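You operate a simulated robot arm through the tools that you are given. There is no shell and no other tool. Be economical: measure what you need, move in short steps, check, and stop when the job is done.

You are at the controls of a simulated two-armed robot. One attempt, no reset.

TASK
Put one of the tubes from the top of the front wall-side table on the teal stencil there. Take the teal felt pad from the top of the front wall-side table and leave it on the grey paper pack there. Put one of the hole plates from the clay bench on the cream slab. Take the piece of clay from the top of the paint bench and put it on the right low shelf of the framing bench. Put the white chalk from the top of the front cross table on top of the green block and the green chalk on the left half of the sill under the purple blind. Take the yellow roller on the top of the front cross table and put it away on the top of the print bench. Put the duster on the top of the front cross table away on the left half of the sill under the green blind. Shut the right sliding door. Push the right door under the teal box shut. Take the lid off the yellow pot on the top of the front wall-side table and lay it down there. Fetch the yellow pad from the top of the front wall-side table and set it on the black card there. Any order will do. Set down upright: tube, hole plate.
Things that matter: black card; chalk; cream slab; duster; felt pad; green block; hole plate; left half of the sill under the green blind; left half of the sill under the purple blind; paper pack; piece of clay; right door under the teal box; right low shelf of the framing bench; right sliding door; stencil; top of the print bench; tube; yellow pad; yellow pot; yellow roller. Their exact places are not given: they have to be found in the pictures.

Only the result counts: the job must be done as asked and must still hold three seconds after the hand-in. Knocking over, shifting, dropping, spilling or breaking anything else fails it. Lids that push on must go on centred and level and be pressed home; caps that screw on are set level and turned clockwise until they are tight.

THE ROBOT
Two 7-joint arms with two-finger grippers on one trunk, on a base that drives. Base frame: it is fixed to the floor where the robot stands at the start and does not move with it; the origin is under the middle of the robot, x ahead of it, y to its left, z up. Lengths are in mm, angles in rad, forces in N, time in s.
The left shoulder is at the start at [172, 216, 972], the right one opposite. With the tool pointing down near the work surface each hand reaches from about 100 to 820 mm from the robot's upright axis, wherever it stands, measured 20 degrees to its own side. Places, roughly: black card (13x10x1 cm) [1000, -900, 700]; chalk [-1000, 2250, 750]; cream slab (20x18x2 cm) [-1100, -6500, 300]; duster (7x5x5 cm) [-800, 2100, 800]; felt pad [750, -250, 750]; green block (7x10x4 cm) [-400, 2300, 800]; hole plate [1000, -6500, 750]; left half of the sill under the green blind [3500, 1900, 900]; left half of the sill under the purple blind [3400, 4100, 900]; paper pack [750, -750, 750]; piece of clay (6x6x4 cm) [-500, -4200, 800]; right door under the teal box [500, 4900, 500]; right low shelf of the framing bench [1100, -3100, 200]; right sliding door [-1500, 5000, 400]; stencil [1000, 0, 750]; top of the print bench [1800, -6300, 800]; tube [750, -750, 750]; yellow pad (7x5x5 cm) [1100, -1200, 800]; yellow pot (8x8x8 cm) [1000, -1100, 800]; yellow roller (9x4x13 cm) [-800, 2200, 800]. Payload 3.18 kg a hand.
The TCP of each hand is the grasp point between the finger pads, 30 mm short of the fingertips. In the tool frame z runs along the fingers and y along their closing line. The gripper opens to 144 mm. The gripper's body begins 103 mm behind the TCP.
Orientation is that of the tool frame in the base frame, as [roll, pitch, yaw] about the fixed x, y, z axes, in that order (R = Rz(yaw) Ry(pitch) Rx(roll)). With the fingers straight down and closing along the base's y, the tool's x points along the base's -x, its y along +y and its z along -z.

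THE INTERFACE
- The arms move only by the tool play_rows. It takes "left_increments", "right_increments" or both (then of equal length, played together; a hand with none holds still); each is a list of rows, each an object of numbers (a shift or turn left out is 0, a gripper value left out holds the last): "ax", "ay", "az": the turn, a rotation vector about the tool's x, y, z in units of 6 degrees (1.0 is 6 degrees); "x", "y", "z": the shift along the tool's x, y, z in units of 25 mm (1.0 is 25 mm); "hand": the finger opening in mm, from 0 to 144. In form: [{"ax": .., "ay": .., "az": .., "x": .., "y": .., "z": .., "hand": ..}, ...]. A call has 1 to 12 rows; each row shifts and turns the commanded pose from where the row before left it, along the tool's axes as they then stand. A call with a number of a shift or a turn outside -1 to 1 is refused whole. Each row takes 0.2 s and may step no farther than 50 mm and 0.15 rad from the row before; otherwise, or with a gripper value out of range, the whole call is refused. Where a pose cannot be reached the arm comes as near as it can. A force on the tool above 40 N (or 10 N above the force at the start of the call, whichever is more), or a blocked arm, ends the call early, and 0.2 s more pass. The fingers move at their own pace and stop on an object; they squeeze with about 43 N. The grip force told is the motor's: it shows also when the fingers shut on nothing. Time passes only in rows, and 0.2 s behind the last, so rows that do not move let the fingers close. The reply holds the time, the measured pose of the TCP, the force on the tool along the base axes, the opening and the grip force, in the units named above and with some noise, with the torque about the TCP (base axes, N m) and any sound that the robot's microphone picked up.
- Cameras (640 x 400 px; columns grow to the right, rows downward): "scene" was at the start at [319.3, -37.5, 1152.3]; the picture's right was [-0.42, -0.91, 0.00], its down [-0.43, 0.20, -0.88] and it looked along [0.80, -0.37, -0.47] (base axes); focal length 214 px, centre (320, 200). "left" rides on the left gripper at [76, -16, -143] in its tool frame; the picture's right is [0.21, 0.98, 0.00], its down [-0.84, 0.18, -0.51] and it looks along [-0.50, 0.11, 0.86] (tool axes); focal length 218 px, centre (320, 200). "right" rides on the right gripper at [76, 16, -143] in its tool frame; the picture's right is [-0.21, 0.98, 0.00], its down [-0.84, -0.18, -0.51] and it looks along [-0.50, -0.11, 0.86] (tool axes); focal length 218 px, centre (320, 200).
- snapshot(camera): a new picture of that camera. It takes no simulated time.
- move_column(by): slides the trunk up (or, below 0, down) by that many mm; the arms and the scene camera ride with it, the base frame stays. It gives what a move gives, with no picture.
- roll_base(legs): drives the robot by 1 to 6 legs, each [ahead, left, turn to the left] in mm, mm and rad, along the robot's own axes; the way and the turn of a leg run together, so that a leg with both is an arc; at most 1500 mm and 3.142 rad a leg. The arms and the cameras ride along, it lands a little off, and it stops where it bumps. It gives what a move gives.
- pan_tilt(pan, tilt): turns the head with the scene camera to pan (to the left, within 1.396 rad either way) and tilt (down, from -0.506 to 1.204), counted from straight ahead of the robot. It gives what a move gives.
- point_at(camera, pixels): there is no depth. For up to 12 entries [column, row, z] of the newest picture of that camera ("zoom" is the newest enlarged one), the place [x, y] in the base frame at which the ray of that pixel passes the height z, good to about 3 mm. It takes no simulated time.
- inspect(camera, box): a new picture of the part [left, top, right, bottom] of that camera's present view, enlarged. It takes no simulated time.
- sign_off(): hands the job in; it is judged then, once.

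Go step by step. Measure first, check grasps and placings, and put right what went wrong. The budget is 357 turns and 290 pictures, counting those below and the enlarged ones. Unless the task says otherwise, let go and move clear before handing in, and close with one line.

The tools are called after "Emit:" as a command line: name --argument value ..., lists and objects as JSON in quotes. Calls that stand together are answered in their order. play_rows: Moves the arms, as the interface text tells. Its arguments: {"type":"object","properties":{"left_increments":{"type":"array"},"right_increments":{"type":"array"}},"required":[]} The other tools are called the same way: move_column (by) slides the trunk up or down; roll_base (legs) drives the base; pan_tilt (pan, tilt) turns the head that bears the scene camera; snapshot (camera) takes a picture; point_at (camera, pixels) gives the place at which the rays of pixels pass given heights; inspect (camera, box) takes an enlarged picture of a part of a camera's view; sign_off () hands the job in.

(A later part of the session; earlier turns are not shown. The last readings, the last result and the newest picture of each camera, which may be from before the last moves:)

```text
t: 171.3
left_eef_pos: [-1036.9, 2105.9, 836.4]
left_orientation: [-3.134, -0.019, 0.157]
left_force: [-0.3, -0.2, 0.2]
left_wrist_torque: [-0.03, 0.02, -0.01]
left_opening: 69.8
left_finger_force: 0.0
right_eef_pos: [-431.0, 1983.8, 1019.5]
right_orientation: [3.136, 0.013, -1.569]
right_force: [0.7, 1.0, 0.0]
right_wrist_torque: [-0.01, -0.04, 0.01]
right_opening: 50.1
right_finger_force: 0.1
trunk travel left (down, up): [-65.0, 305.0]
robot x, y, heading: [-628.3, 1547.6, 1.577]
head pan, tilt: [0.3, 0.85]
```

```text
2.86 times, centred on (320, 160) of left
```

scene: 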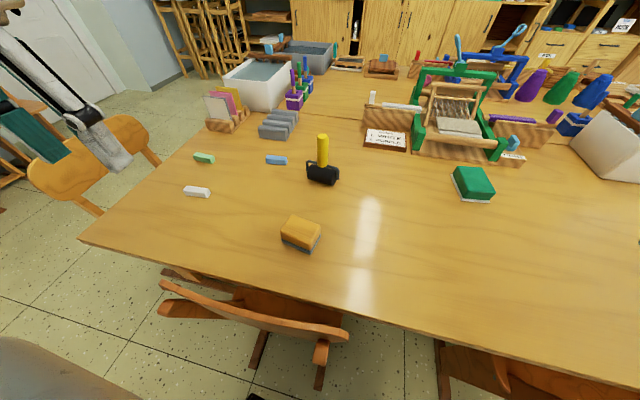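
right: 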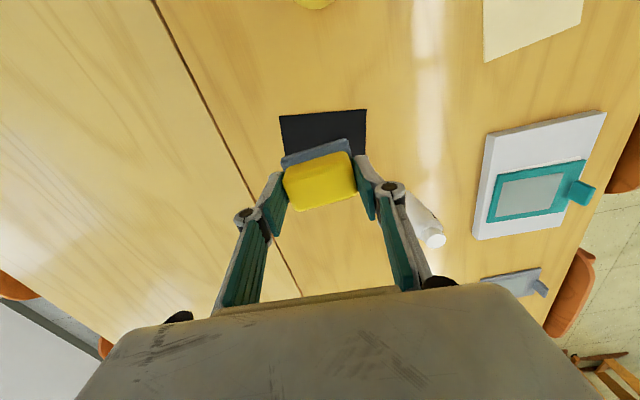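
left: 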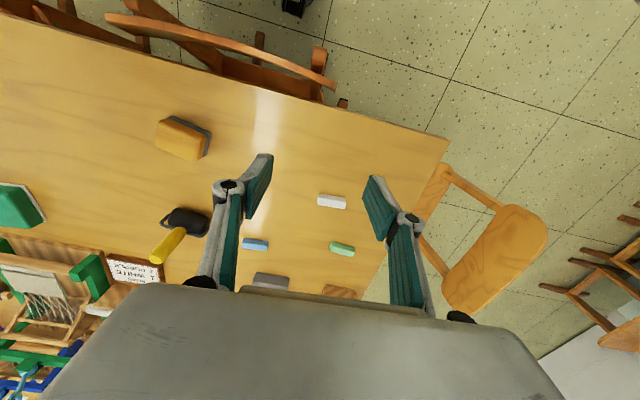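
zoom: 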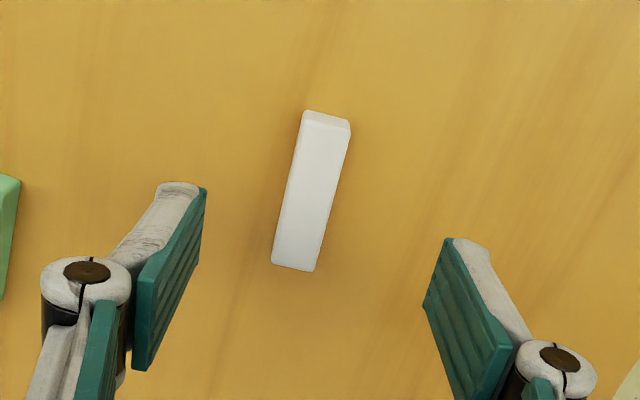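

Emit:
point_at --camera "zoom" --pixels '[[312, 192, 755], [325, 115, 755], [295, 268, 755]]'

Emit:
play_rows --left_increments '[{"z": 1}, {"z": 0.8}, {"z": 0.5}, {"z": 0.2}]'

```text
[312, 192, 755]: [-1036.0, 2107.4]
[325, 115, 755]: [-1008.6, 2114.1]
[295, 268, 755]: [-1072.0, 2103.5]
```

```text
t: 172.3
left_eef_pos: [-1035.4, 2104.9, 775.7]
left_orientation: [-3.132, -0.016, 0.156]
left_force: [0.4, 0.1, 0.4]
left_wrist_torque: [0.02, -0.02, 0.01]
left_opening: 69.6
left_finger_force: 0.1
right_eef_pos: [-429.6, 1983.4, 1020.7]
right_orientation: [3.136, 0.015, -1.568]
right_force: [0.0, -0.3, 0.0]
right_wrist_torque: [-0.02, 0.0, 0.0]
right_opening: 50.1
right_finger_force: 0.0
trunk travel left (down, up): [-65.0, 305.0]
robot x, y, heading: [-625.2, 1546.4, 1.575]
head pan, tilt: [0.3, 0.85]
```

Emit:
play_rows --left_increments '[{"z": 0.08}, {"hand": 0}, {}, {}, {"z": -0.5}, {"z": -1}, {"z": -1}, {"z": -1}, {"z": -1}]'

Emit:
inspect --camera "left" --box '[220, 90, 420, 230]'

```text
t: 174.3
left_eef_pos: [-1037.8, 2103.7, 885.6]
left_orientation: [-3.133, -0.015, 0.153]
left_force: [0.2, 0.3, 0.6]
left_wrist_torque: [0.01, -0.01, -0.01]
left_opening: 16.8
left_finger_force: 43.1
right_eef_pos: [-431.0, 1983.8, 1020.2]
right_orientation: [3.136, 0.015, -1.569]
right_force: [0.4, 0.1, -0.1]
right_wrist_torque: [0.0, 0.03, -0.02]
right_opening: 50.2
right_finger_force: 0.0
trunk travel left (down, up): [-65.0, 305.0]
robot x, y, heading: [-626.9, 1549.4, 1.577]
head pan, tilt: [0.3, 0.85]
```

```text
2.86 times, centred on (320, 160) of left
```

zoom: 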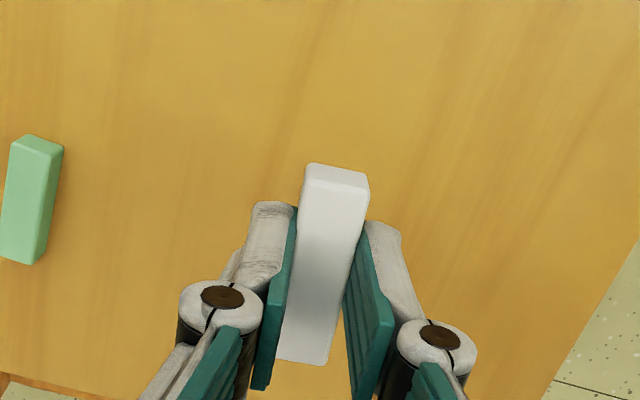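

White chalk held (16.8 mm). Raise and shift the base 380 mm right so the left arm can reach the green block.

Emit:
play_rows --left_increments '[{"z": -1}, {"z": -1}, {"z": -1}]'

Emit:
roll_base --legs '[[0, -380, 0]]'

Emit:
pan_tilt --pan 0.15 --tilt 0.8

Emit:
inspect --camera "scene" --box '[220, 60, 420, 200]'

Emit:
snapshot --camera "left"

```text
t: 175.1
left_eef_pos: [-1038.7, 2102.9, 961.8]
left_orientation: [-3.133, -0.016, 0.155]
left_force: [1.1, 0.7, -0.1]
left_wrist_torque: [0.02, 0.04, -0.01]
left_opening: 16.8
left_finger_force: 42.9
right_eef_pos: [-430.2, 1982.5, 1020.5]
right_orientation: [3.138, 0.015, -1.569]
right_force: [-0.2, 0.2, -0.2]
right_wrist_torque: [0.03, 0.01, 0.0]
right_opening: 50.0
right_finger_force: 0.1
trunk travel left (down, up): [-65.0, 305.0]
robot x, y, heading: [-628.6, 1550.2, 1.576]
head pan, tilt: [0.3, 0.85]
```

```text
t: 179.0
left_eef_pos: [-660.6, 2104.7, 959.8]
left_orientation: [-3.133, -0.016, 0.155]
left_force: [0.0, -0.6, -0.5]
left_wrist_torque: [0.02, -0.01, 0.0]
left_opening: 16.8
left_finger_force: 42.8
right_eef_pos: [-52.1, 1986.8, 1020.2]
right_orientation: [3.138, 0.014, -1.571]
right_force: [-0.1, -0.1, -0.2]
right_wrist_torque: [-0.01, 0.03, 0.03]
right_opening: 49.8
right_finger_force: 0.0
trunk travel left (down, up): [-65.0, 305.0]
robot x, y, heading: [-249.0, 1553.1, 1.577]
head pan, tilt: [0.3, 0.85]
```

```text
t: 179.7
left_eef_pos: [-661.4, 2104.6, 961.0]
left_orientation: [-3.132, -0.016, 0.154]
left_force: [0.3, -0.3, 0.1]
left_wrist_torque: [-0.02, -0.01, 0.0]
left_opening: 16.9
left_finger_force: 43.3
right_eef_pos: [-53.4, 1985.9, 1021.1]
right_orientation: [3.137, 0.014, -1.57]
right_force: [-0.1, -0.2, 0.1]
right_wrist_torque: [-0.03, 0.01, -0.01]
right_opening: 49.9
right_finger_force: 0.0
trunk travel left (down, up): [-65.0, 305.0]
robot x, y, heading: [-249.8, 1545.8, 1.575]
head pan, tilt: [0.15, 0.799]
```

```text
2.86 times, centred on (320, 130) of scene
```

zoom: 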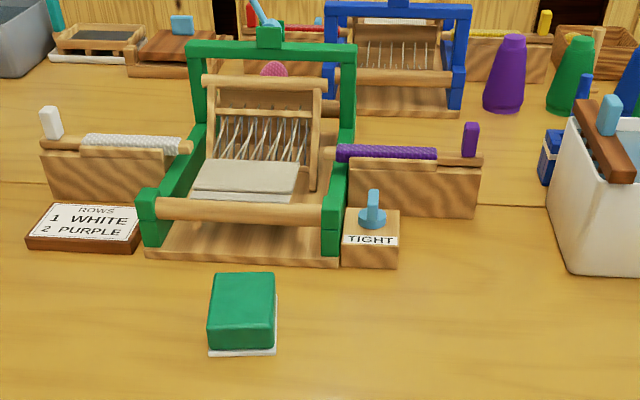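

```text
202 pictures are left
```

left: 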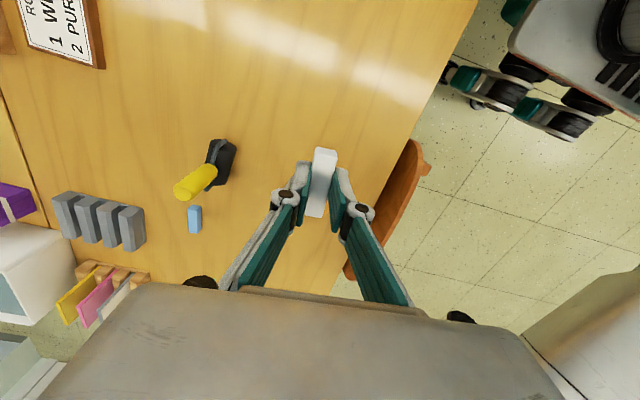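

Emit:
point_at --camera "zoom" --pixels '[[241, 308, 782], [212, 275, 782], [274, 272, 782], [208, 345, 782], [275, 345, 782], [240, 262, 740], [152, 190, 790], [270, 40, 950], [335, 50, 950]]'

Emit:
play_rows --left_increments '[{"az": 1}, {"az": 1}, {"az": 1}, {"az": 1}, {"az": 1}, {"az": 1}, {"az": 1}, {"az": 1}, {"az": 1}, {"az": 1}, {"az": 1}, {"az": 1}]'

Emit:
play_rows --left_increments '[{"az": 1}, {"az": 1}, {"az": 1}, {"az": 1}]'

```text
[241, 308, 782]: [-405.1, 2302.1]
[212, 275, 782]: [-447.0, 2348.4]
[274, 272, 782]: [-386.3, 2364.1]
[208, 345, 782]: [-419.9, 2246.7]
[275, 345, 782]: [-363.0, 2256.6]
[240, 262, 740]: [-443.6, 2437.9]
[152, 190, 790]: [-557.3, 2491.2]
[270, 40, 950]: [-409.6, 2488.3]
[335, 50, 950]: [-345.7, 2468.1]
```

```text
t: 182.3
left_eef_pos: [-662.0, 2104.3, 961.3]
left_orientation: [-3.123, 0.004, -1.102]
left_force: [0.5, -0.3, 0.4]
left_wrist_torque: [0.02, 0.0, -0.03]
left_opening: 17.0
left_finger_force: 43.2
right_eef_pos: [-53.1, 1985.1, 1019.5]
right_orientation: [3.137, 0.014, -1.569]
right_force: [0.3, -0.7, -1.0]
right_wrist_torque: [0.03, -0.01, 0.04]
right_opening: 49.9
right_finger_force: 0.0
trunk travel left (down, up): [-65.0, 305.0]
robot x, y, heading: [-251.9, 1551.0, 1.576]
head pan, tilt: [0.15, 0.799]
```

```text
t: 183.3
left_eef_pos: [-618.0, 2098.5, 932.9]
left_orientation: [-3.127, 0.015, -1.518]
left_force: [0.5, -0.4, -0.1]
left_wrist_torque: [-0.01, 0.01, -0.04]
left_opening: 16.7
left_finger_force: 43.0
left hand out of reach, approached as far as the arm can: row 2, 3, 4
right_eef_pos: [-52.5, 1986.0, 1020.9]
right_orientation: [3.135, 0.014, -1.57]
right_force: [0.0, 0.0, -0.1]
right_wrist_torque: [0.01, 0.02, -0.02]
right_opening: 50.0
right_finger_force: 0.0
trunk travel left (down, up): [-65.0, 305.0]
robot x, y, heading: [-253.3, 1547.3, 1.578]
head pan, tilt: [0.15, 0.799]
```

Emit:
play_rows --left_increments '[{"az": -0.85, "z": -0.5}, {"az": -0.85, "z": -0.5}, {"x": -0.7, "y": -0.7}, {"x": -0.7, "y": -0.7}, {"x": -0.7, "y": -0.7}, {"x": -0.7, "y": -0.7}, {"x": -0.7, "y": -0.7}, {"x": -0.7, "y": -0.7}, {"x": -0.7, "y": -0.7}]'

Emit:
play_rows --left_increments '[{"x": -0.56, "y": -0.9}, {"x": -0.56, "y": -0.9}, {"y": -0.9}, {"y": -0.9}, {"y": -0.9}, {"y": -0.85}, {"z": 0.5}, {"z": 0.5}]'

Emit:
snapshot --camera "left"

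Emit:
snapshot --camera "scene"

```text
t: 185.3
left_eef_pos: [-526.9, 2247.7, 960.4]
left_orientation: [-3.125, 0.009, -1.342]
left_force: [1.4, 0.3, -0.5]
left_wrist_torque: [0.02, 0.0, 0.02]
left_opening: 16.8
left_finger_force: 42.9
right_eef_pos: [-52.6, 1984.9, 1020.2]
right_orientation: [3.136, 0.014, -1.569]
right_force: [1.2, 0.0, -0.3]
right_wrist_torque: [-0.03, 0.03, -0.02]
right_opening: 50.2
right_finger_force: 0.0
trunk travel left (down, up): [-65.0, 305.0]
robot x, y, heading: [-248.2, 1549.4, 1.571]
head pan, tilt: [0.15, 0.799]
```

```text
t: 187.1
left_eef_pos: [-403.1, 2304.4, 937.5]
left_orientation: [-3.123, 0.008, -1.341]
left_force: [-0.4, 0.2, -0.3]
left_wrist_torque: [-0.01, -0.01, 0.0]
left_opening: 16.7
left_finger_force: 42.9
right_eef_pos: [-52.9, 1985.6, 1020.7]
right_orientation: [3.137, 0.014, -1.57]
right_force: [0.4, 0.0, -0.7]
right_wrist_torque: [-0.01, -0.02, 0.01]
right_opening: 50.2
right_finger_force: 0.1
trunk travel left (down, up): [-65.0, 305.0]
robot x, y, heading: [-249.4, 1545.7, 1.577]
head pan, tilt: [0.15, 0.799]
```

```text
201 pictures are left
```

left: 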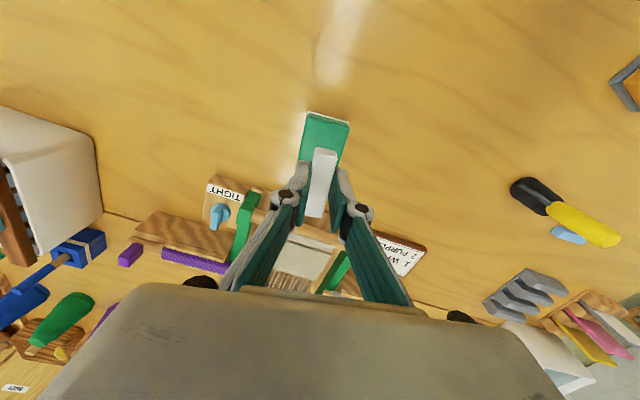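

```text
200 pictures are left
```

scene: 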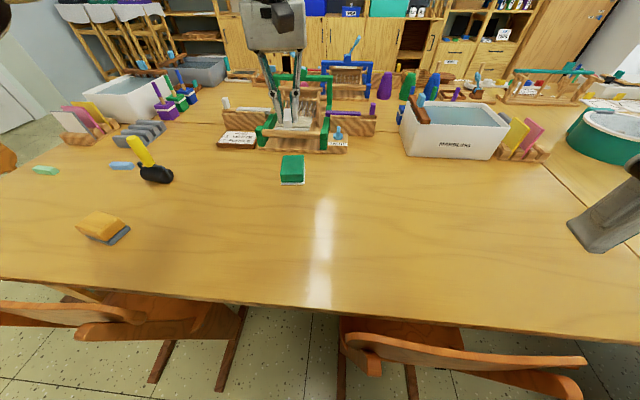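

Emit:
point_at --camera "left" --pixels '[[306, 113, 782], [348, 121, 782], [300, 160, 782], [340, 160, 782]]'

Emit:
play_rows --left_increments '[{"z": 1}, {"z": 1}, {"z": 1}, {"z": 1}]'

Emit:
inspect --camera "scene" --box '[230, 90, 350, 200]'

Emit:
snapshot --camera "left"

```text
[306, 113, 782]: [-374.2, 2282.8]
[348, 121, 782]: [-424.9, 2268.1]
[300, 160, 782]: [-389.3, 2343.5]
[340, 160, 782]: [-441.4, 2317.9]
```

```text
t: 188.1
left_eef_pos: [-402.0, 2306.1, 836.1]
left_orientation: [-3.125, 0.007, -1.34]
left_force: [1.2, 0.5, -1.4]
left_wrist_torque: [-0.01, 0.02, 0.0]
left_opening: 16.9
left_finger_force: 43.0
right_eef_pos: [-52.5, 1985.8, 1019.8]
right_orientation: [3.137, 0.013, -1.568]
right_force: [0.6, 1.3, 0.2]
right_wrist_torque: [-0.02, 0.04, 0.01]
right_opening: 50.0
right_finger_force: 0.0
trunk travel left (down, up): [-65.0, 305.0]
robot x, y, heading: [-248.9, 1546.6, 1.573]
head pan, tilt: [0.15, 0.799]
```

```text
3.64 times, centred on (290, 145) of scene
```

zoom: 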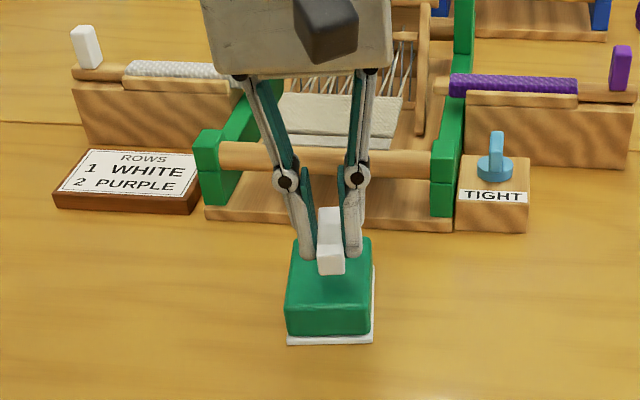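

```text
198 pictures are left
```

left: 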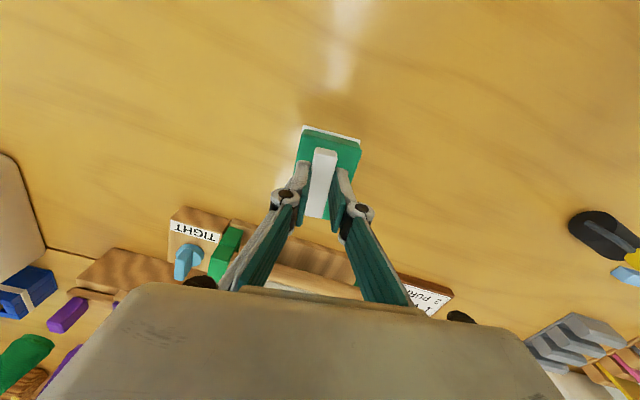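

Emit:
play_rows --left_increments '[{"z": 0.3, "x": 0.2}, {"z": 0.2}]'

Emit:
play_rows --left_increments '[{"z": 0.15}, {"z": 0.12}]'

```text
t: 188.7
left_eef_pos: [-401.7, 2300.3, 826.5]
left_orientation: [-3.124, 0.006, -1.34]
left_force: [0.0, 1.1, 0.0]
left_wrist_torque: [0.0, 0.02, 0.02]
left_opening: 17.0
left_finger_force: 43.3
right_eef_pos: [-53.7, 1985.1, 1021.4]
right_orientation: [3.135, 0.012, -1.569]
right_force: [-0.7, -0.1, -0.2]
right_wrist_torque: [0.04, -0.01, 0.0]
right_opening: 49.7
right_finger_force: 0.1
trunk travel left (down, up): [-65.0, 305.0]
robot x, y, heading: [-255.3, 1550.0, 1.58]
head pan, tilt: [0.15, 0.799]
```

```text
t: 189.3
left_eef_pos: [-400.2, 2300.1, 819.6]
left_orientation: [-3.124, 0.009, -1.342]
left_force: [-0.3, 0.5, 0.0]
left_wrist_torque: [-0.02, -0.01, 0.01]
left_opening: 16.9
left_finger_force: 43.4
right_eef_pos: [-52.7, 1985.7, 1019.6]
right_orientation: [3.135, 0.015, -1.569]
right_force: [0.6, 0.4, -0.7]
right_wrist_torque: [0.0, -0.01, -0.01]
right_opening: 49.9
right_finger_force: 0.0
trunk travel left (down, up): [-65.0, 305.0]
robot x, y, heading: [-255.4, 1548.4, 1.58]
head pan, tilt: [0.15, 0.799]
```

Emit:
play_rows --left_increments '[{"z": 0.1}, {"z": 0.06}]'

Emit:
play_rows --left_increments '[{"z": 0.08}, {"z": 0.06}]'

```text
t: 189.9
left_eef_pos: [-400.1, 2300.0, 814.4]
left_orientation: [-3.123, 0.005, -1.342]
left_force: [0.8, 0.1, -0.1]
left_wrist_torque: [0.0, -0.03, 0.0]
left_opening: 16.6
left_finger_force: 43.3
right_eef_pos: [-53.3, 1985.9, 1021.0]
right_orientation: [3.135, 0.014, -1.57]
right_force: [0.1, -0.2, -0.1]
right_wrist_torque: [0.0, 0.01, -0.02]
right_opening: 50.0
right_finger_force: 0.0
trunk travel left (down, up): [-65.0, 305.0]
robot x, y, heading: [-250.5, 1551.5, 1.577]
head pan, tilt: [0.15, 0.799]
```

```text
t: 190.5
left_eef_pos: [-401.7, 2300.3, 810.5]
left_orientation: [-3.124, 0.007, -1.343]
left_force: [0.3, -0.4, -1.3]
left_wrist_torque: [-0.01, -0.02, 0.03]
left_opening: 16.9
left_finger_force: 42.9
right_eef_pos: [-53.2, 1985.0, 1021.5]
right_orientation: [3.136, 0.013, -1.571]
right_force: [-0.1, 0.0, 1.1]
right_wrist_torque: [0.01, 0.03, 0.0]
right_opening: 49.9
right_finger_force: 0.1
trunk travel left (down, up): [-65.0, 305.0]
robot x, y, heading: [-250.8, 1548.8, 1.572]
head pan, tilt: [0.15, 0.799]
```

Emit:
inspect --camera "scene" --box '[250, 110, 330, 195]'

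Emit:
play_rows --left_increments '[{"z": 0.1}, {"z": 0.06}]'

```text
4.71 times, centred on (290, 152) of scene
```

zoom: 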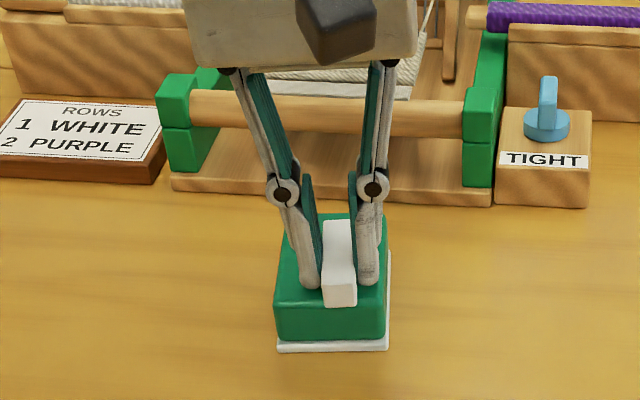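

```text
t: 191.1
left_eef_pos: [-400.6, 2299.7, 809.1]
left_orientation: [-3.123, 0.01, -1.343]
left_force: [0.4, 0.3, 7.9]
left_wrist_torque: [-0.13, 0.04, 0.02]
left_opening: 16.6
left_finger_force: 42.9
right_eef_pos: [-53.0, 1985.3, 1021.1]
right_orientation: [3.136, 0.017, -1.569]
right_force: [-0.4, -0.4, 1.4]
right_wrist_torque: [0.01, 0.03, 0.02]
right_opening: 50.2
right_finger_force: 0.1
trunk travel left (down, up): [-65.0, 305.0]
robot x, y, heading: [-250.7, 1545.4, 1.572]
head pan, tilt: [0.15, 0.799]
```

Emit:
play_rows --left_increments '[{"hand": 22}, {"hand": 36}, {}, {"z": -0.5}, {"z": -1}, {"z": -1}, {"z": -1}, {"z": -1}, {"z": -1}, {"z": -1}]'

Emit:
inspect --camera "scene" --box '[250, 110, 330, 195]'

```text
t: 193.3
left_eef_pos: [-402.3, 2298.6, 972.1]
left_orientation: [-3.125, 0.009, -1.342]
left_force: [0.7, 0.1, 0.1]
left_wrist_torque: [0.02, 0.0, 0.0]
left_opening: 36.1
left_finger_force: 0.0
right_eef_pos: [-53.7, 1984.3, 1022.0]
right_orientation: [3.136, 0.017, -1.57]
right_force: [0.4, -0.5, -0.4]
right_wrist_torque: [0.02, 0.0, 0.0]
right_opening: 50.3
right_finger_force: 0.0
trunk travel left (down, up): [-65.0, 305.0]
robot x, y, heading: [-246.0, 1552.5, 1.575]
head pan, tilt: [0.15, 0.799]
```

```text
4.71 times, centred on (290, 152) of scene
```

zoom: 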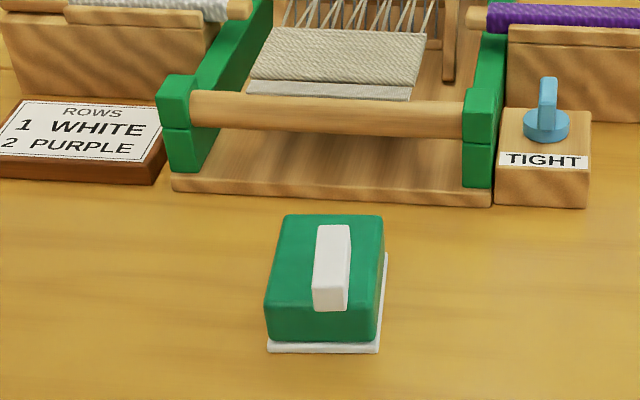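

White chalk lies on the green block. Retract left, shift base back left 380 mm, and start turning for the green chalk.

Emit:
play_rows --left_increments '[{"x": 1}, {"x": 1}, {"x": 1}, {"x": 1}, {"x": 1}, {"x": 1}, {"x": 1}, {"x": 1}]'

Emit:
roll_base --legs '[[0, 390, 0]]'

Emit:
play_rows --left_increments '[{"y": 1, "hand": 70}, {"y": 1}, {"y": 1}, {"y": 1}, {"y": 1}, {"y": 1}, {"y": 1}, {"y": 1}, {"az": -1}, {"az": -1}, {"az": -1}, {"az": -1}]'

Emit:
play_rows --left_increments '[{"az": -1}, {"az": -1}, {"az": -1}, {"az": -1}, {"az": -1}, {"az": -1}, {"az": -1}, {"az": -1}, {"az": -1}, {"az": -1}, {"az": -0.8}]'

```text
t: 195.1
left_eef_pos: [-358.0, 2104.5, 968.3]
left_orientation: [-3.125, 0.008, -1.34]
left_force: [-0.6, -0.4, 0.1]
left_wrist_torque: [0.02, 0.03, 0.01]
left_opening: 35.8
left_finger_force: 0.1
right_eef_pos: [-54.0, 1985.7, 1021.6]
right_orientation: [3.135, 0.015, -1.569]
right_force: [-0.1, 0.1, -0.4]
right_wrist_torque: [0.02, 0.02, 0.01]
right_opening: 50.0
right_finger_force: 0.1
trunk travel left (down, up): [-65.0, 305.0]
robot x, y, heading: [-252.6, 1551.4, 1.574]
head pan, tilt: [0.15, 0.799]
```

```text
t: 199.1
left_eef_pos: [-749.2, 2102.2, 967.7]
left_orientation: [-3.125, 0.008, -1.345]
left_force: [-0.1, 0.7, -0.8]
left_wrist_torque: [0.02, 0.01, 0.01]
left_opening: 36.2
left_finger_force: 0.1
right_eef_pos: [-444.0, 1983.7, 1021.7]
right_orientation: [3.138, 0.014, -1.57]
right_force: [-0.4, 0.1, 0.2]
right_wrist_torque: [0.0, 0.0, -0.01]
right_opening: 49.8
right_finger_force: 0.0
trunk travel left (down, up): [-65.0, 305.0]
robot x, y, heading: [-644.3, 1547.6, 1.577]
head pan, tilt: [0.15, 0.799]
```

```text
t: 201.7
left_eef_pos: [-942.6, 2057.0, 963.2]
left_orientation: [-3.123, 0.001, -0.923]
left_force: [-1.4, 1.3, 0.1]
left_wrist_torque: [0.0, 0.01, -0.02]
left_opening: 70.1
left_finger_force: 0.1
right_eef_pos: [-443.0, 1982.6, 1021.1]
right_orientation: [3.135, 0.016, -1.568]
right_force: [0.4, -0.4, 0.7]
right_wrist_torque: [-0.03, 0.0, 0.01]
right_opening: 49.9
right_finger_force: 0.1
trunk travel left (down, up): [-65.0, 305.0]
robot x, y, heading: [-637.2, 1546.1, 1.573]
head pan, tilt: [0.15, 0.799]
```

```text
t: 204.1
left_eef_pos: [-942.5, 2057.1, 963.7]
left_orientation: [-3.133, -0.017, 0.211]
left_force: [0.5, -0.1, -0.1]
left_wrist_torque: [-0.02, 0.01, -0.02]
left_opening: 70.3
left_finger_force: 0.2
right_eef_pos: [-442.7, 1983.7, 1021.7]
right_orientation: [3.138, 0.014, -1.568]
right_force: [0.1, 0.0, 1.1]
right_wrist_torque: [0.0, -0.03, -0.02]
right_opening: 49.8
right_finger_force: 0.1
trunk travel left (down, up): [-65.0, 305.0]
robot x, y, heading: [-642.3, 1547.2, 1.58]
head pan, tilt: [0.15, 0.799]
```

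Emit:
play_rows --left_increments '[{"x": -0.65, "y": -0.95}, {"x": -0.65, "y": -0.95}, {"x": -0.65, "y": -0.95}, {"x": -0.65, "y": -0.95}, {"x": -0.65, "y": -0.95}, {"x": -0.65, "y": -0.95}, {"x": -0.47, "y": -0.94}, {"x": -0.47, "y": -0.94}, {"z": 1}, {"z": 1}, {"z": 1}, {"z": 1}]'

Emit:
inspect --camera "left" --box '[220, 90, 420, 230]'

Emit:
snapshot --camera "right"

```text
t: 206.7
left_eef_pos: [-1099.2, 2218.9, 863.0]
left_orientation: [-3.136, -0.016, 0.207]
left_force: [0.5, 0.0, 0.1]
left_wrist_torque: [-0.01, -0.01, 0.01]
left_opening: 69.9
left_finger_force: 0.2
right_eef_pos: [-443.8, 1984.0, 1020.7]
right_orientation: [3.137, 0.015, -1.569]
right_force: [-1.1, 0.4, 0.1]
right_wrist_torque: [-0.01, -0.01, 0.01]
right_opening: 49.9
right_finger_force: 0.0
trunk travel left (down, up): [-65.0, 305.0]
robot x, y, heading: [-641.5, 1545.7, 1.575]
head pan, tilt: [0.15, 0.799]
```

```text
2.86 times, centred on (320, 160) of left
```

zoom: 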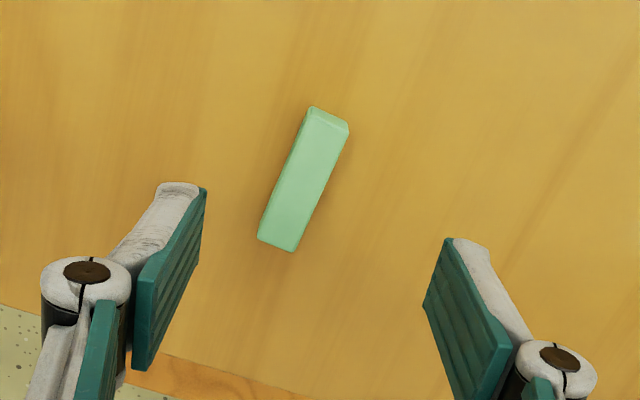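

```text
194 pictures are left
```

right: 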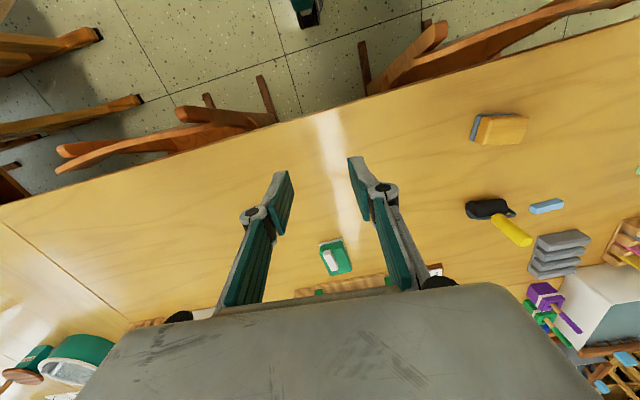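

Emit:
point_at --camera "zoom" --pixels '[[302, 182, 755], [328, 115, 755], [276, 245, 755]]'

```text
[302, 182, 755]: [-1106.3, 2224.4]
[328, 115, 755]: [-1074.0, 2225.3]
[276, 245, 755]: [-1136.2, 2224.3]
```

Emit:
play_rows --left_increments '[{"az": 0.9}, {"az": 0.9}, {"x": -0.28, "y": -0.24, "z": 0.5}, {"z": 1}, {"z": 1}, {"z": 0.7}, {"z": 0.3}]'

Emit:
inspect --camera "left" --box '[220, 90, 420, 230]'

```text
t: 208.3
left_eef_pos: [-1105.2, 2227.0, 776.4]
left_orientation: [-3.129, -0.016, 0.02]
left_force: [1.0, 0.1, 0.2]
left_wrist_torque: [-0.02, -0.04, -0.01]
left_opening: 69.8
left_finger_force: 0.0
right_eef_pos: [-443.5, 1983.1, 1020.6]
right_orientation: [3.137, 0.015, -1.569]
right_force: [-0.2, -0.8, 0.2]
right_wrist_torque: [-0.01, -0.02, -0.06]
right_opening: 49.9
right_finger_force: 0.0
trunk travel left (down, up): [-65.0, 305.0]
robot x, y, heading: [-641.5, 1544.2, 1.575]
head pan, tilt: [0.15, 0.799]
```

```text
2.86 times, centred on (320, 160) of left
```

zoom: 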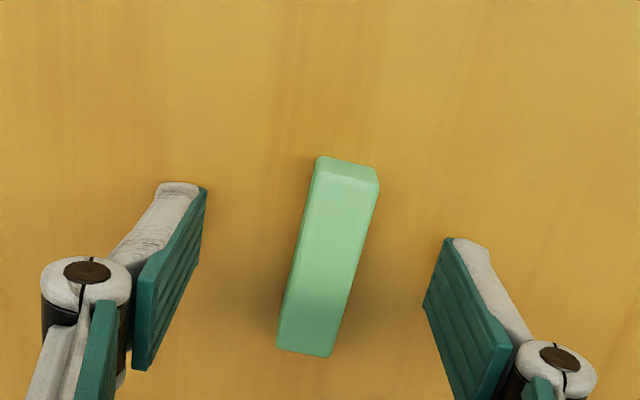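

Aligned. Close and lift the green chalk; measure the duster and roller in the right camera.

Emit:
play_rows --left_increments '[{"z": 0.1}, {"hand": 0}, {}, {}, {"z": -0.5}, {"z": -1}, {"z": -1}, {"z": -1}, {"z": -1}, {"z": -1}, {"z": -1}]'

Emit:
point_at --camera "right" --pixels '[[503, 129, 787], [479, 144, 787], [524, 144, 787], [483, 114, 787], [528, 119, 787]]'

Emit:
inspect --camera "left" --box '[220, 90, 420, 230]'

Emit:
inspect --camera "right" --box '[440, 90, 600, 260]'

```text
t: 210.7
left_eef_pos: [-1107.1, 2223.7, 937.3]
left_orientation: [-3.131, -0.015, 0.018]
left_force: [-0.5, -0.7, -0.1]
left_wrist_torque: [0.03, -0.02, 0.02]
left_opening: 17.0
left_finger_force: 43.1
right_eef_pos: [-442.9, 1982.5, 1022.0]
right_orientation: [3.137, 0.018, -1.57]
right_force: [-0.6, -0.3, 1.0]
right_wrist_torque: [-0.01, 0.02, -0.01]
right_opening: 50.1
right_finger_force: 0.0
trunk travel left (down, up): [-65.0, 305.0]
robot x, y, heading: [-642.2, 1546.0, 1.576]
head pan, tilt: [0.15, 0.799]
```

```text
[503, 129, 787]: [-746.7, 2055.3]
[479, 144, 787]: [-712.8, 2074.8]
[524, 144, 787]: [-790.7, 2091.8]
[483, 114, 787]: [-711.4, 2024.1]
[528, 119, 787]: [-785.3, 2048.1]
```

```text
2.86 times, centred on (320, 160) of left
```

zoom: 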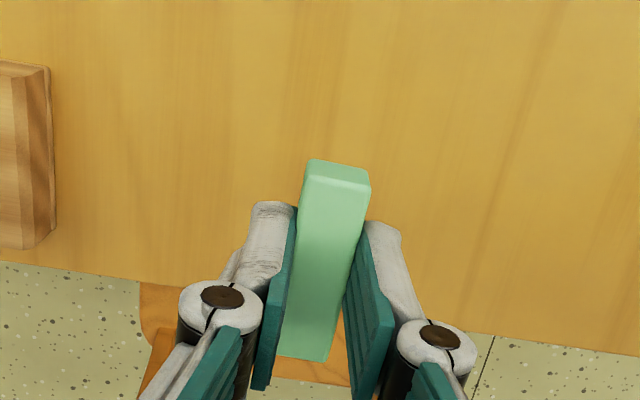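

```text
2.35 times, centred on (520, 175) of right
```

zoom: 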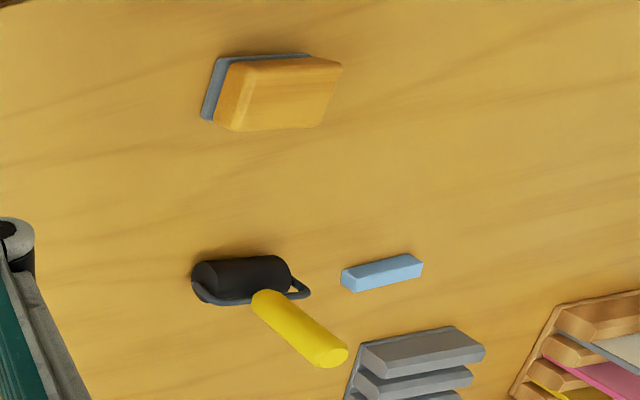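

Green chalk held (17 mm). Now the duster with the right hand: move over [-756,2057] with a small turn.

Emit:
play_rows --right_increments '[{"y": 1, "x": -0.27, "hand": 100}, {"y": 1, "x": -0.27}, {"y": 1, "x": -0.27}, {"y": 1, "x": -0.27}, {"y": 1, "x": -0.27}, {"y": 1, "x": -0.27}, {"y": 1, "x": -0.27}, {"y": 1, "x": -0.27}, {"y": 1, "x": -0.27}, {"y": 1, "x": -0.27}, {"y": 1, "x": -0.27}, {"y": 1}]'

Emit:
play_rows --right_increments '[{"y": 0.5, "az": 0.85}, {"az": 0.85}, {"z": 1}, {"z": 1}, {"z": 1}, {"z": 1}, {"z": 1}, {"z": 1}]'

Emit:
inspect --camera "right" --box '[220, 90, 420, 230]'

Emit:
snapshot --camera "scene"

```text
t: 211.6
left_eef_pos: [-1106.5, 2223.3, 935.3]
left_orientation: [-3.13, -0.015, 0.019]
left_force: [-0.2, 0.4, -0.5]
left_wrist_torque: [-0.01, 0.06, 0.01]
left_opening: 16.7
left_finger_force: 42.9
right_eef_pos: [-526.0, 2006.2, 1022.3]
right_orientation: [3.131, 0.013, -1.562]
right_force: [16.1, -0.1, -1.7]
right_wrist_torque: [0.26, 2.41, 1.47]
right_opening: 99.8
right_finger_force: 0.0
trunk travel left (down, up): [-65.0, 305.0]
robot x, y, heading: [-640.2, 1550.3, 1.574]
head pan, tilt: [0.15, 0.799]
stopped in row 4 (right hand): the force on the tool passed its limit at 62 N (the readings are from after the stop); the commanded pose is now the measured one
```

```text
t: 211.9
left_eef_pos: [-1107.8, 2223.2, 936.7]
left_orientation: [-3.131, -0.016, 0.017]
left_force: [-0.2, 0.6, 0.2]
left_wrist_torque: [-0.02, 0.05, -0.01]
left_opening: 16.8
left_finger_force: 42.7
right_eef_pos: [-527.9, 2008.2, 1021.5]
right_orientation: [3.128, 0.015, -1.578]
right_force: [23.1, -2.8, -4.3]
right_wrist_torque: [0.94, 3.46, 2.28]
right_opening: 99.8
right_finger_force: 0.0
trunk travel left (down, up): [-65.0, 305.0]
robot x, y, heading: [-639.0, 1548.4, 1.576]
head pan, tilt: [0.15, 0.799]
stopped in row 1 (right hand): the force on the tool passed its limit at 58 N (the readings are from after the stop); the commanded pose is now the measured one
```

```text
2.86 times, centred on (320, 160) of right
```

zoom: 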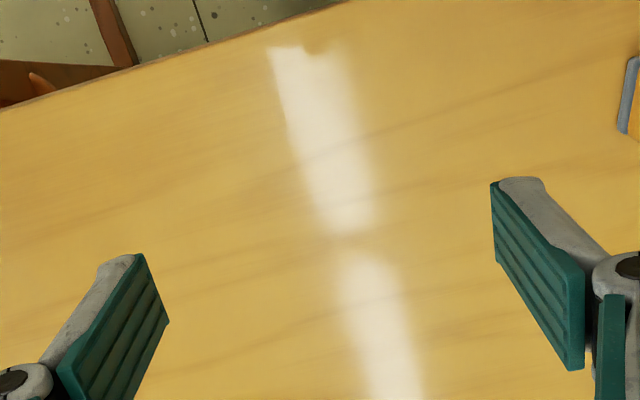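

```text
189 pictures are left
```

scene: 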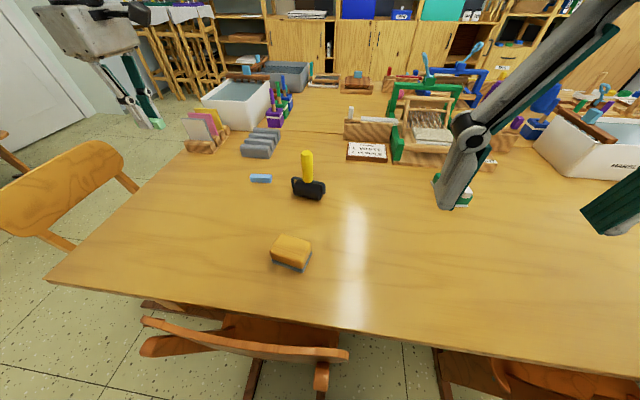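

The right hand bumped the head. Back off, go forward and down first, then across.

Emit:
play_rows --right_increments '[{"y": -1}, {"y": -1}, {"x": -1, "z": 0.5}, {"x": -1, "z": 1}, {"x": -0.6, "z": 1}, {"z": 1}, {"z": 1}, {"z": 0.7}]'

Emit:
play_rows --right_increments '[{"y": 1}, {"y": 1}, {"y": 1}, {"y": 1}, {"y": 1}, {"y": 1}, {"y": 1}, {"y": 1}, {"y": 1}, {"y": 1}, {"y": 1}]'

Emit:
snapshot --camera "right"

```text
t: 213.7
left_eef_pos: [-1106.7, 2223.3, 936.3]
left_orientation: [-3.132, -0.015, 0.017]
left_force: [0.3, 0.6, -0.4]
left_wrist_torque: [-0.01, 0.0, 0.02]
left_opening: 16.9
left_finger_force: 42.8
right_eef_pos: [-479.0, 2073.7, 891.9]
right_orientation: [3.127, 0.015, -1.585]
right_force: [-0.4, -0.1, 0.4]
right_wrist_torque: [-0.03, -0.01, 0.0]
right_opening: 99.8
right_finger_force: 0.0
trunk travel left (down, up): [-65.0, 305.0]
robot x, y, heading: [-642.6, 1545.0, 1.573]
head pan, tilt: [0.15, 0.799]
```

```text
t: 216.1
left_eef_pos: [-1107.5, 2223.7, 936.2]
left_orientation: [-3.132, -0.016, 0.017]
left_force: [-0.3, -0.3, 0.3]
left_wrist_torque: [-0.01, -0.01, 0.01]
left_opening: 16.7
left_finger_force: 43.1
right_eef_pos: [-754.0, 2075.5, 896.6]
right_orientation: [3.127, 0.014, -1.582]
right_force: [0.5, -0.5, 0.7]
right_wrist_torque: [0.03, 0.0, -0.01]
right_opening: 100.1
right_finger_force: 0.1
trunk travel left (down, up): [-65.0, 305.0]
robot x, y, heading: [-640.8, 1546.2, 1.573]
head pan, tilt: [0.15, 0.799]
```

```text
188 pictures are left
```

right: 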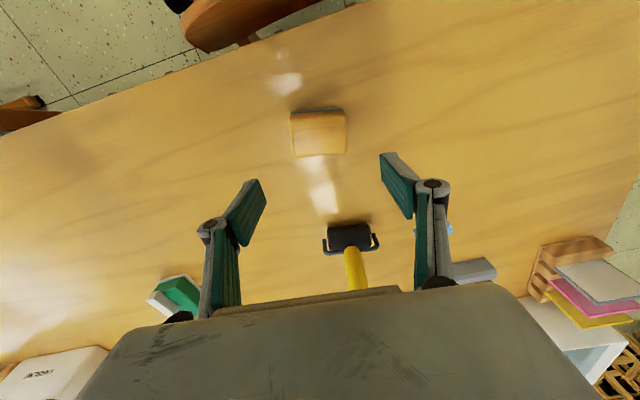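

Emit:
point_at --camera "right" --pixels '[[291, 113, 785], [346, 112, 785], [347, 150, 787], [294, 155, 787], [319, 133, 787], [350, 228, 775], [338, 232, 770], [368, 232, 770]]'

```text
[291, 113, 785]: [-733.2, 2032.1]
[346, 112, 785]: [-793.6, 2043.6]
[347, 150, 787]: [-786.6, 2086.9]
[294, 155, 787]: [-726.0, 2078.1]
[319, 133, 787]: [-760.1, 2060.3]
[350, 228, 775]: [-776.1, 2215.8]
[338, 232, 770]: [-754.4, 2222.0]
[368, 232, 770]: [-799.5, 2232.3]
```

Emit:
play_rows --right_increments '[{"az": 0.75, "x": 0.6, "y": 0.2}, {"az": 0.73}, {"z": 1}, {"z": 1}, {"z": 1}, {"z": 1}, {"z": 0.25}]'

Emit:
inspect --camera "right" --box '[220, 90, 420, 230]'

```text
t: 217.7
left_eef_pos: [-1105.7, 2224.3, 935.6]
left_orientation: [-3.131, -0.017, 0.018]
left_force: [0.2, 0.1, 0.9]
left_wrist_torque: [0.01, 0.01, -0.02]
left_opening: 16.6
left_finger_force: 43.0
right_eef_pos: [-760.5, 2063.4, 788.7]
right_orientation: [3.126, 0.013, -1.739]
right_force: [-0.6, 0.5, 0.3]
right_wrist_torque: [0.0, -0.03, -0.02]
right_opening: 99.8
right_finger_force: 0.1
trunk travel left (down, up): [-65.0, 305.0]
robot x, y, heading: [-642.5, 1545.8, 1.574]
head pan, tilt: [0.15, 0.799]
```

```text
2.86 times, centred on (320, 160) of right
```

zoom: 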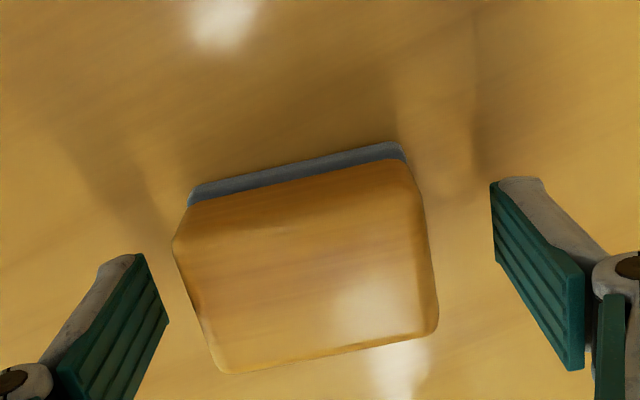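

Emit:
play_rows --right_increments '[{"hand": 0}, {}, {}, {"z": -1}, {"z": -1}, {"z": -1}, {"z": -1}, {"z": -1}]'

Emit:
inspect --camera "right" --box '[220, 90, 420, 230]'

```text
t: 219.5
left_eef_pos: [-1106.8, 2224.0, 936.8]
left_orientation: [-3.129, -0.017, 0.016]
left_force: [-0.2, 0.1, 0.7]
left_wrist_torque: [0.04, 0.03, 0.02]
left_opening: 16.6
left_finger_force: 43.4
right_eef_pos: [-759.1, 2063.0, 914.9]
right_orientation: [3.126, 0.011, -1.74]
right_force: [0.2, -0.6, -0.9]
right_wrist_torque: [0.01, -0.03, 0.03]
right_opening: 67.1
right_finger_force: 42.8
trunk travel left (down, up): [-65.0, 305.0]
robot x, y, heading: [-638.8, 1551.1, 1.572]
head pan, tilt: [0.15, 0.799]
```

```text
2.86 times, centred on (320, 160) of right
```

zoom: 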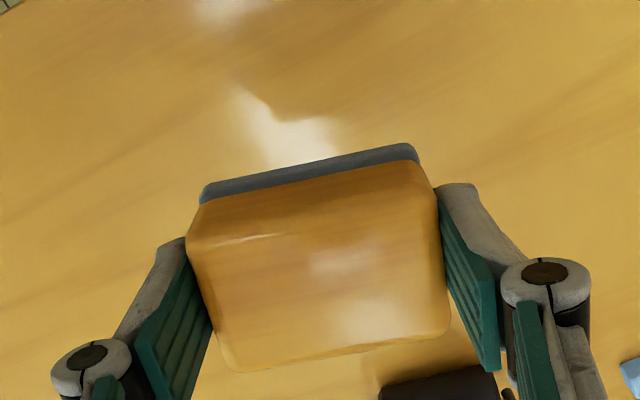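

Duster held. Bring both hands to carrying poses.

Emit:
play_rows --right_increments '[{"y": -1}, {"y": -1}, {"y": -1}, {"y": -1}, {"y": -1}, {"y": -1}, {"y": -1}, {"y": -1}, {"y": -1}, {"y": -1}, {"y": -1, "z": -1}, {"y": -1, "z": -1}]' --left_increments '[{"z": -1}, {"y": 1, "x": 0.6}, {"y": 1, "x": 0.6}, {"y": 1, "x": 0.6}, {"y": 1, "x": 0.6}, {"y": 1, "x": 0.6}, {"y": 1, "x": 0.6}, {"x": 0.6}, {"x": 0.6}, {"x": 0.6}, {}, {}]'

Emit:
pan_tilt --pan -1.2 --tilt 0.2

Emit:
snapshot --camera "scene"

```text
t: 222.1
left_eef_pos: [-968.7, 2075.6, 962.7]
left_orientation: [-3.13, -0.014, 0.018]
left_force: [0.4, 1.0, -0.5]
left_wrist_torque: [0.01, 0.0, 0.01]
left_opening: 16.8
left_finger_force: 43.5
right_eef_pos: [-461.8, 2012.5, 958.6]
right_orientation: [3.126, 0.013, -1.738]
right_force: [0.2, 0.0, 0.1]
right_wrist_torque: [0.0, 0.0, -0.01]
right_opening: 66.9
right_finger_force: 42.3
trunk travel left (down, up): [-65.0, 305.0]
robot x, y, heading: [-639.0, 1552.0, 1.573]
head pan, tilt: [0.15, 0.799]
```

```text
t: 223.6
left_eef_pos: [-969.8, 2075.0, 962.3]
left_orientation: [-3.132, -0.017, 0.017]
left_force: [0.8, -0.4, -0.4]
left_wrist_torque: [0.03, 0.01, 0.01]
left_opening: 16.4
left_finger_force: 42.9
right_eef_pos: [-461.1, 2012.7, 959.9]
right_orientation: [3.125, 0.012, -1.738]
right_force: [0.3, -0.6, -1.1]
right_wrist_torque: [0.01, 0.0, 0.03]
right_opening: 66.9
right_finger_force: 42.9
trunk travel left (down, up): [-65.0, 305.0]
robot x, y, heading: [-640.8, 1548.6, 1.578]
head pan, tilt: [-1.201, 0.201]
```

```text
185 pictures are left
```

scene: 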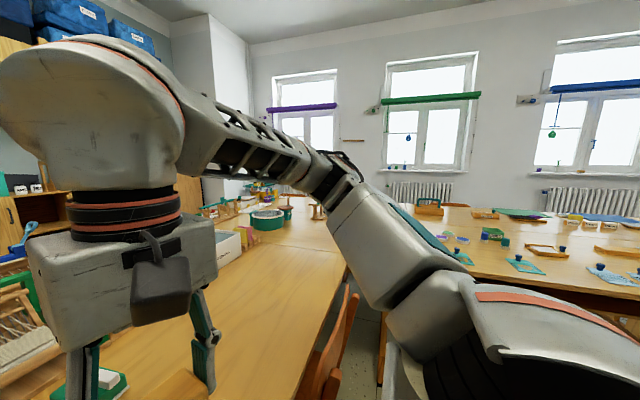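

Sills are on the window wall; I drive back south round the plinth to the window-side aisle.

Emit:
roll_base --legs '[[-500, 0, 0], [0, -570, 0], [-1400, 0, 0], [-860, 0, 0], [0, 0, 0.785]]'

Emit:
pan_tilt --pan -0.1 --tilt 0.5

```text
t: 244.5
left_eef_pos: [-663.6, -1078.9, 962.3]
left_orientation: [-3.131, -0.015, 0.811]
left_force: [0.3, -0.6, -0.7]
left_wrist_torque: [0.01, 0.0, -0.04]
left_opening: 16.6
left_finger_force: 43.1
right_eef_pos: [-262.0, -760.7, 958.8]
right_orientation: [3.127, 0.011, -0.944]
right_force: [-0.8, 0.2, -0.5]
right_wrist_torque: [0.04, -0.02, 0.02]
right_opening: 66.5
right_finger_force: 42.9
trunk travel left (down, up): [-65.0, 305.0]
robot x, y, heading: [-54.8, -1215.3, 2.368]
head pan, tilt: [-1.201, 0.201]
```

```text
t: 245.8
left_eef_pos: [-662.5, -1078.6, 961.5]
left_orientation: [-3.132, -0.014, 0.811]
left_force: [0.0, 0.4, -0.3]
left_wrist_torque: [-0.02, 0.0, 0.03]
left_opening: 16.7
left_finger_force: 43.1
right_eef_pos: [-263.1, -761.8, 959.6]
right_orientation: [3.126, 0.011, -0.944]
right_force: [-0.3, -0.7, 0.1]
right_wrist_torque: [-0.02, -0.01, 0.02]
right_opening: 66.8
right_finger_force: 43.1
trunk travel left (down, up): [-65.0, 305.0]
robot x, y, heading: [-55.6, -1214.0, 2.365]
head pan, tilt: [-0.099, 0.499]
```

Emit:
roll_base --legs '[[0, 12, 0], [-1120, 0, 0], [0, 0, -2.365]]'

Emit:
snapshot --camera "scene"

```text
t: 257.5
left_eef_pos: [1264.9, -1681.0, 962.3]
left_orientation: [-3.133, -0.015, -1.543]
left_force: [0.5, -0.2, 0.6]
left_wrist_torque: [0.01, 0.01, -0.01]
left_opening: 16.7
left_finger_force: 42.9
right_eef_pos: [1206.9, -2188.1, 959.1]
right_orientation: [3.124, 0.012, 2.982]
right_force: [-0.4, -0.8, -1.0]
right_wrist_torque: [-0.01, 0.03, -0.01]
right_opening: 66.8
right_finger_force: 43.6
trunk travel left (down, up): [-65.0, 305.0]
robot x, y, heading: [738.6, -2018.7, 0.014]
head pan, tilt: [-0.099, 0.499]
```

```text
184 pictures are left
```

scene: 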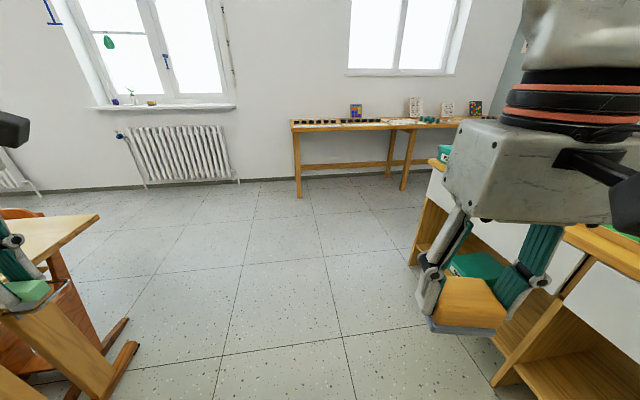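

Emit:
point_at --camera "scene" --pixels '[[97, 217, 740], [48, 190, 0], [150, 188, 0], [240, 180, 0], [165, 107, 900], [300, 197, 0], [128, 318, 0], [430, 175, 850], [25, 215, 700]]'

Emit:
pan_tilt --pan 0.7 --tilt 0.35

Emit:
snapshot --camera "scene"

```text
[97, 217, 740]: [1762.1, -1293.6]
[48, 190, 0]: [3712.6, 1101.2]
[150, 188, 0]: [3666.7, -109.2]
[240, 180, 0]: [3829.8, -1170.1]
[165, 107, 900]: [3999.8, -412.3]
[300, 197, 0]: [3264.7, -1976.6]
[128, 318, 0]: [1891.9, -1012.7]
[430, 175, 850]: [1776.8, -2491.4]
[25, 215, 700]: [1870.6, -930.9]
```

```text
t: 258.7
left_eef_pos: [1265.3, -1680.2, 963.3]
left_orientation: [-3.129, -0.016, -1.543]
left_force: [-0.3, 0.1, 0.5]
left_wrist_torque: [0.02, 0.03, 0.01]
left_opening: 16.9
left_finger_force: 43.1
right_eef_pos: [1208.1, -2187.7, 958.5]
right_orientation: [3.124, 0.011, 2.984]
right_force: [0.0, -0.7, -0.4]
right_wrist_torque: [-0.01, 0.02, -0.02]
right_opening: 66.8
right_finger_force: 42.6
trunk travel left (down, up): [-65.0, 305.0]
robot x, y, heading: [741.8, -2013.4, 0.011]
head pan, tilt: [0.7, 0.351]
```

```text
183 pictures are left
```

scene: 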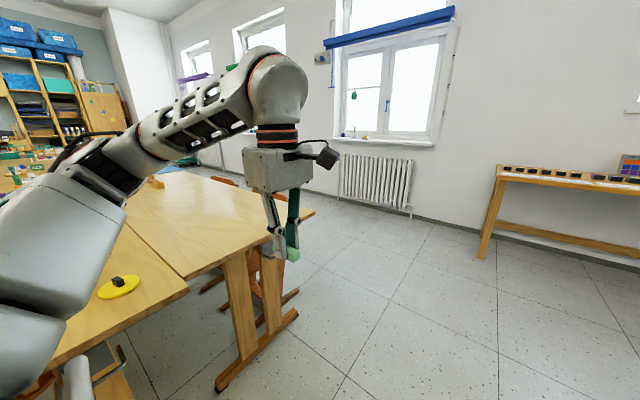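

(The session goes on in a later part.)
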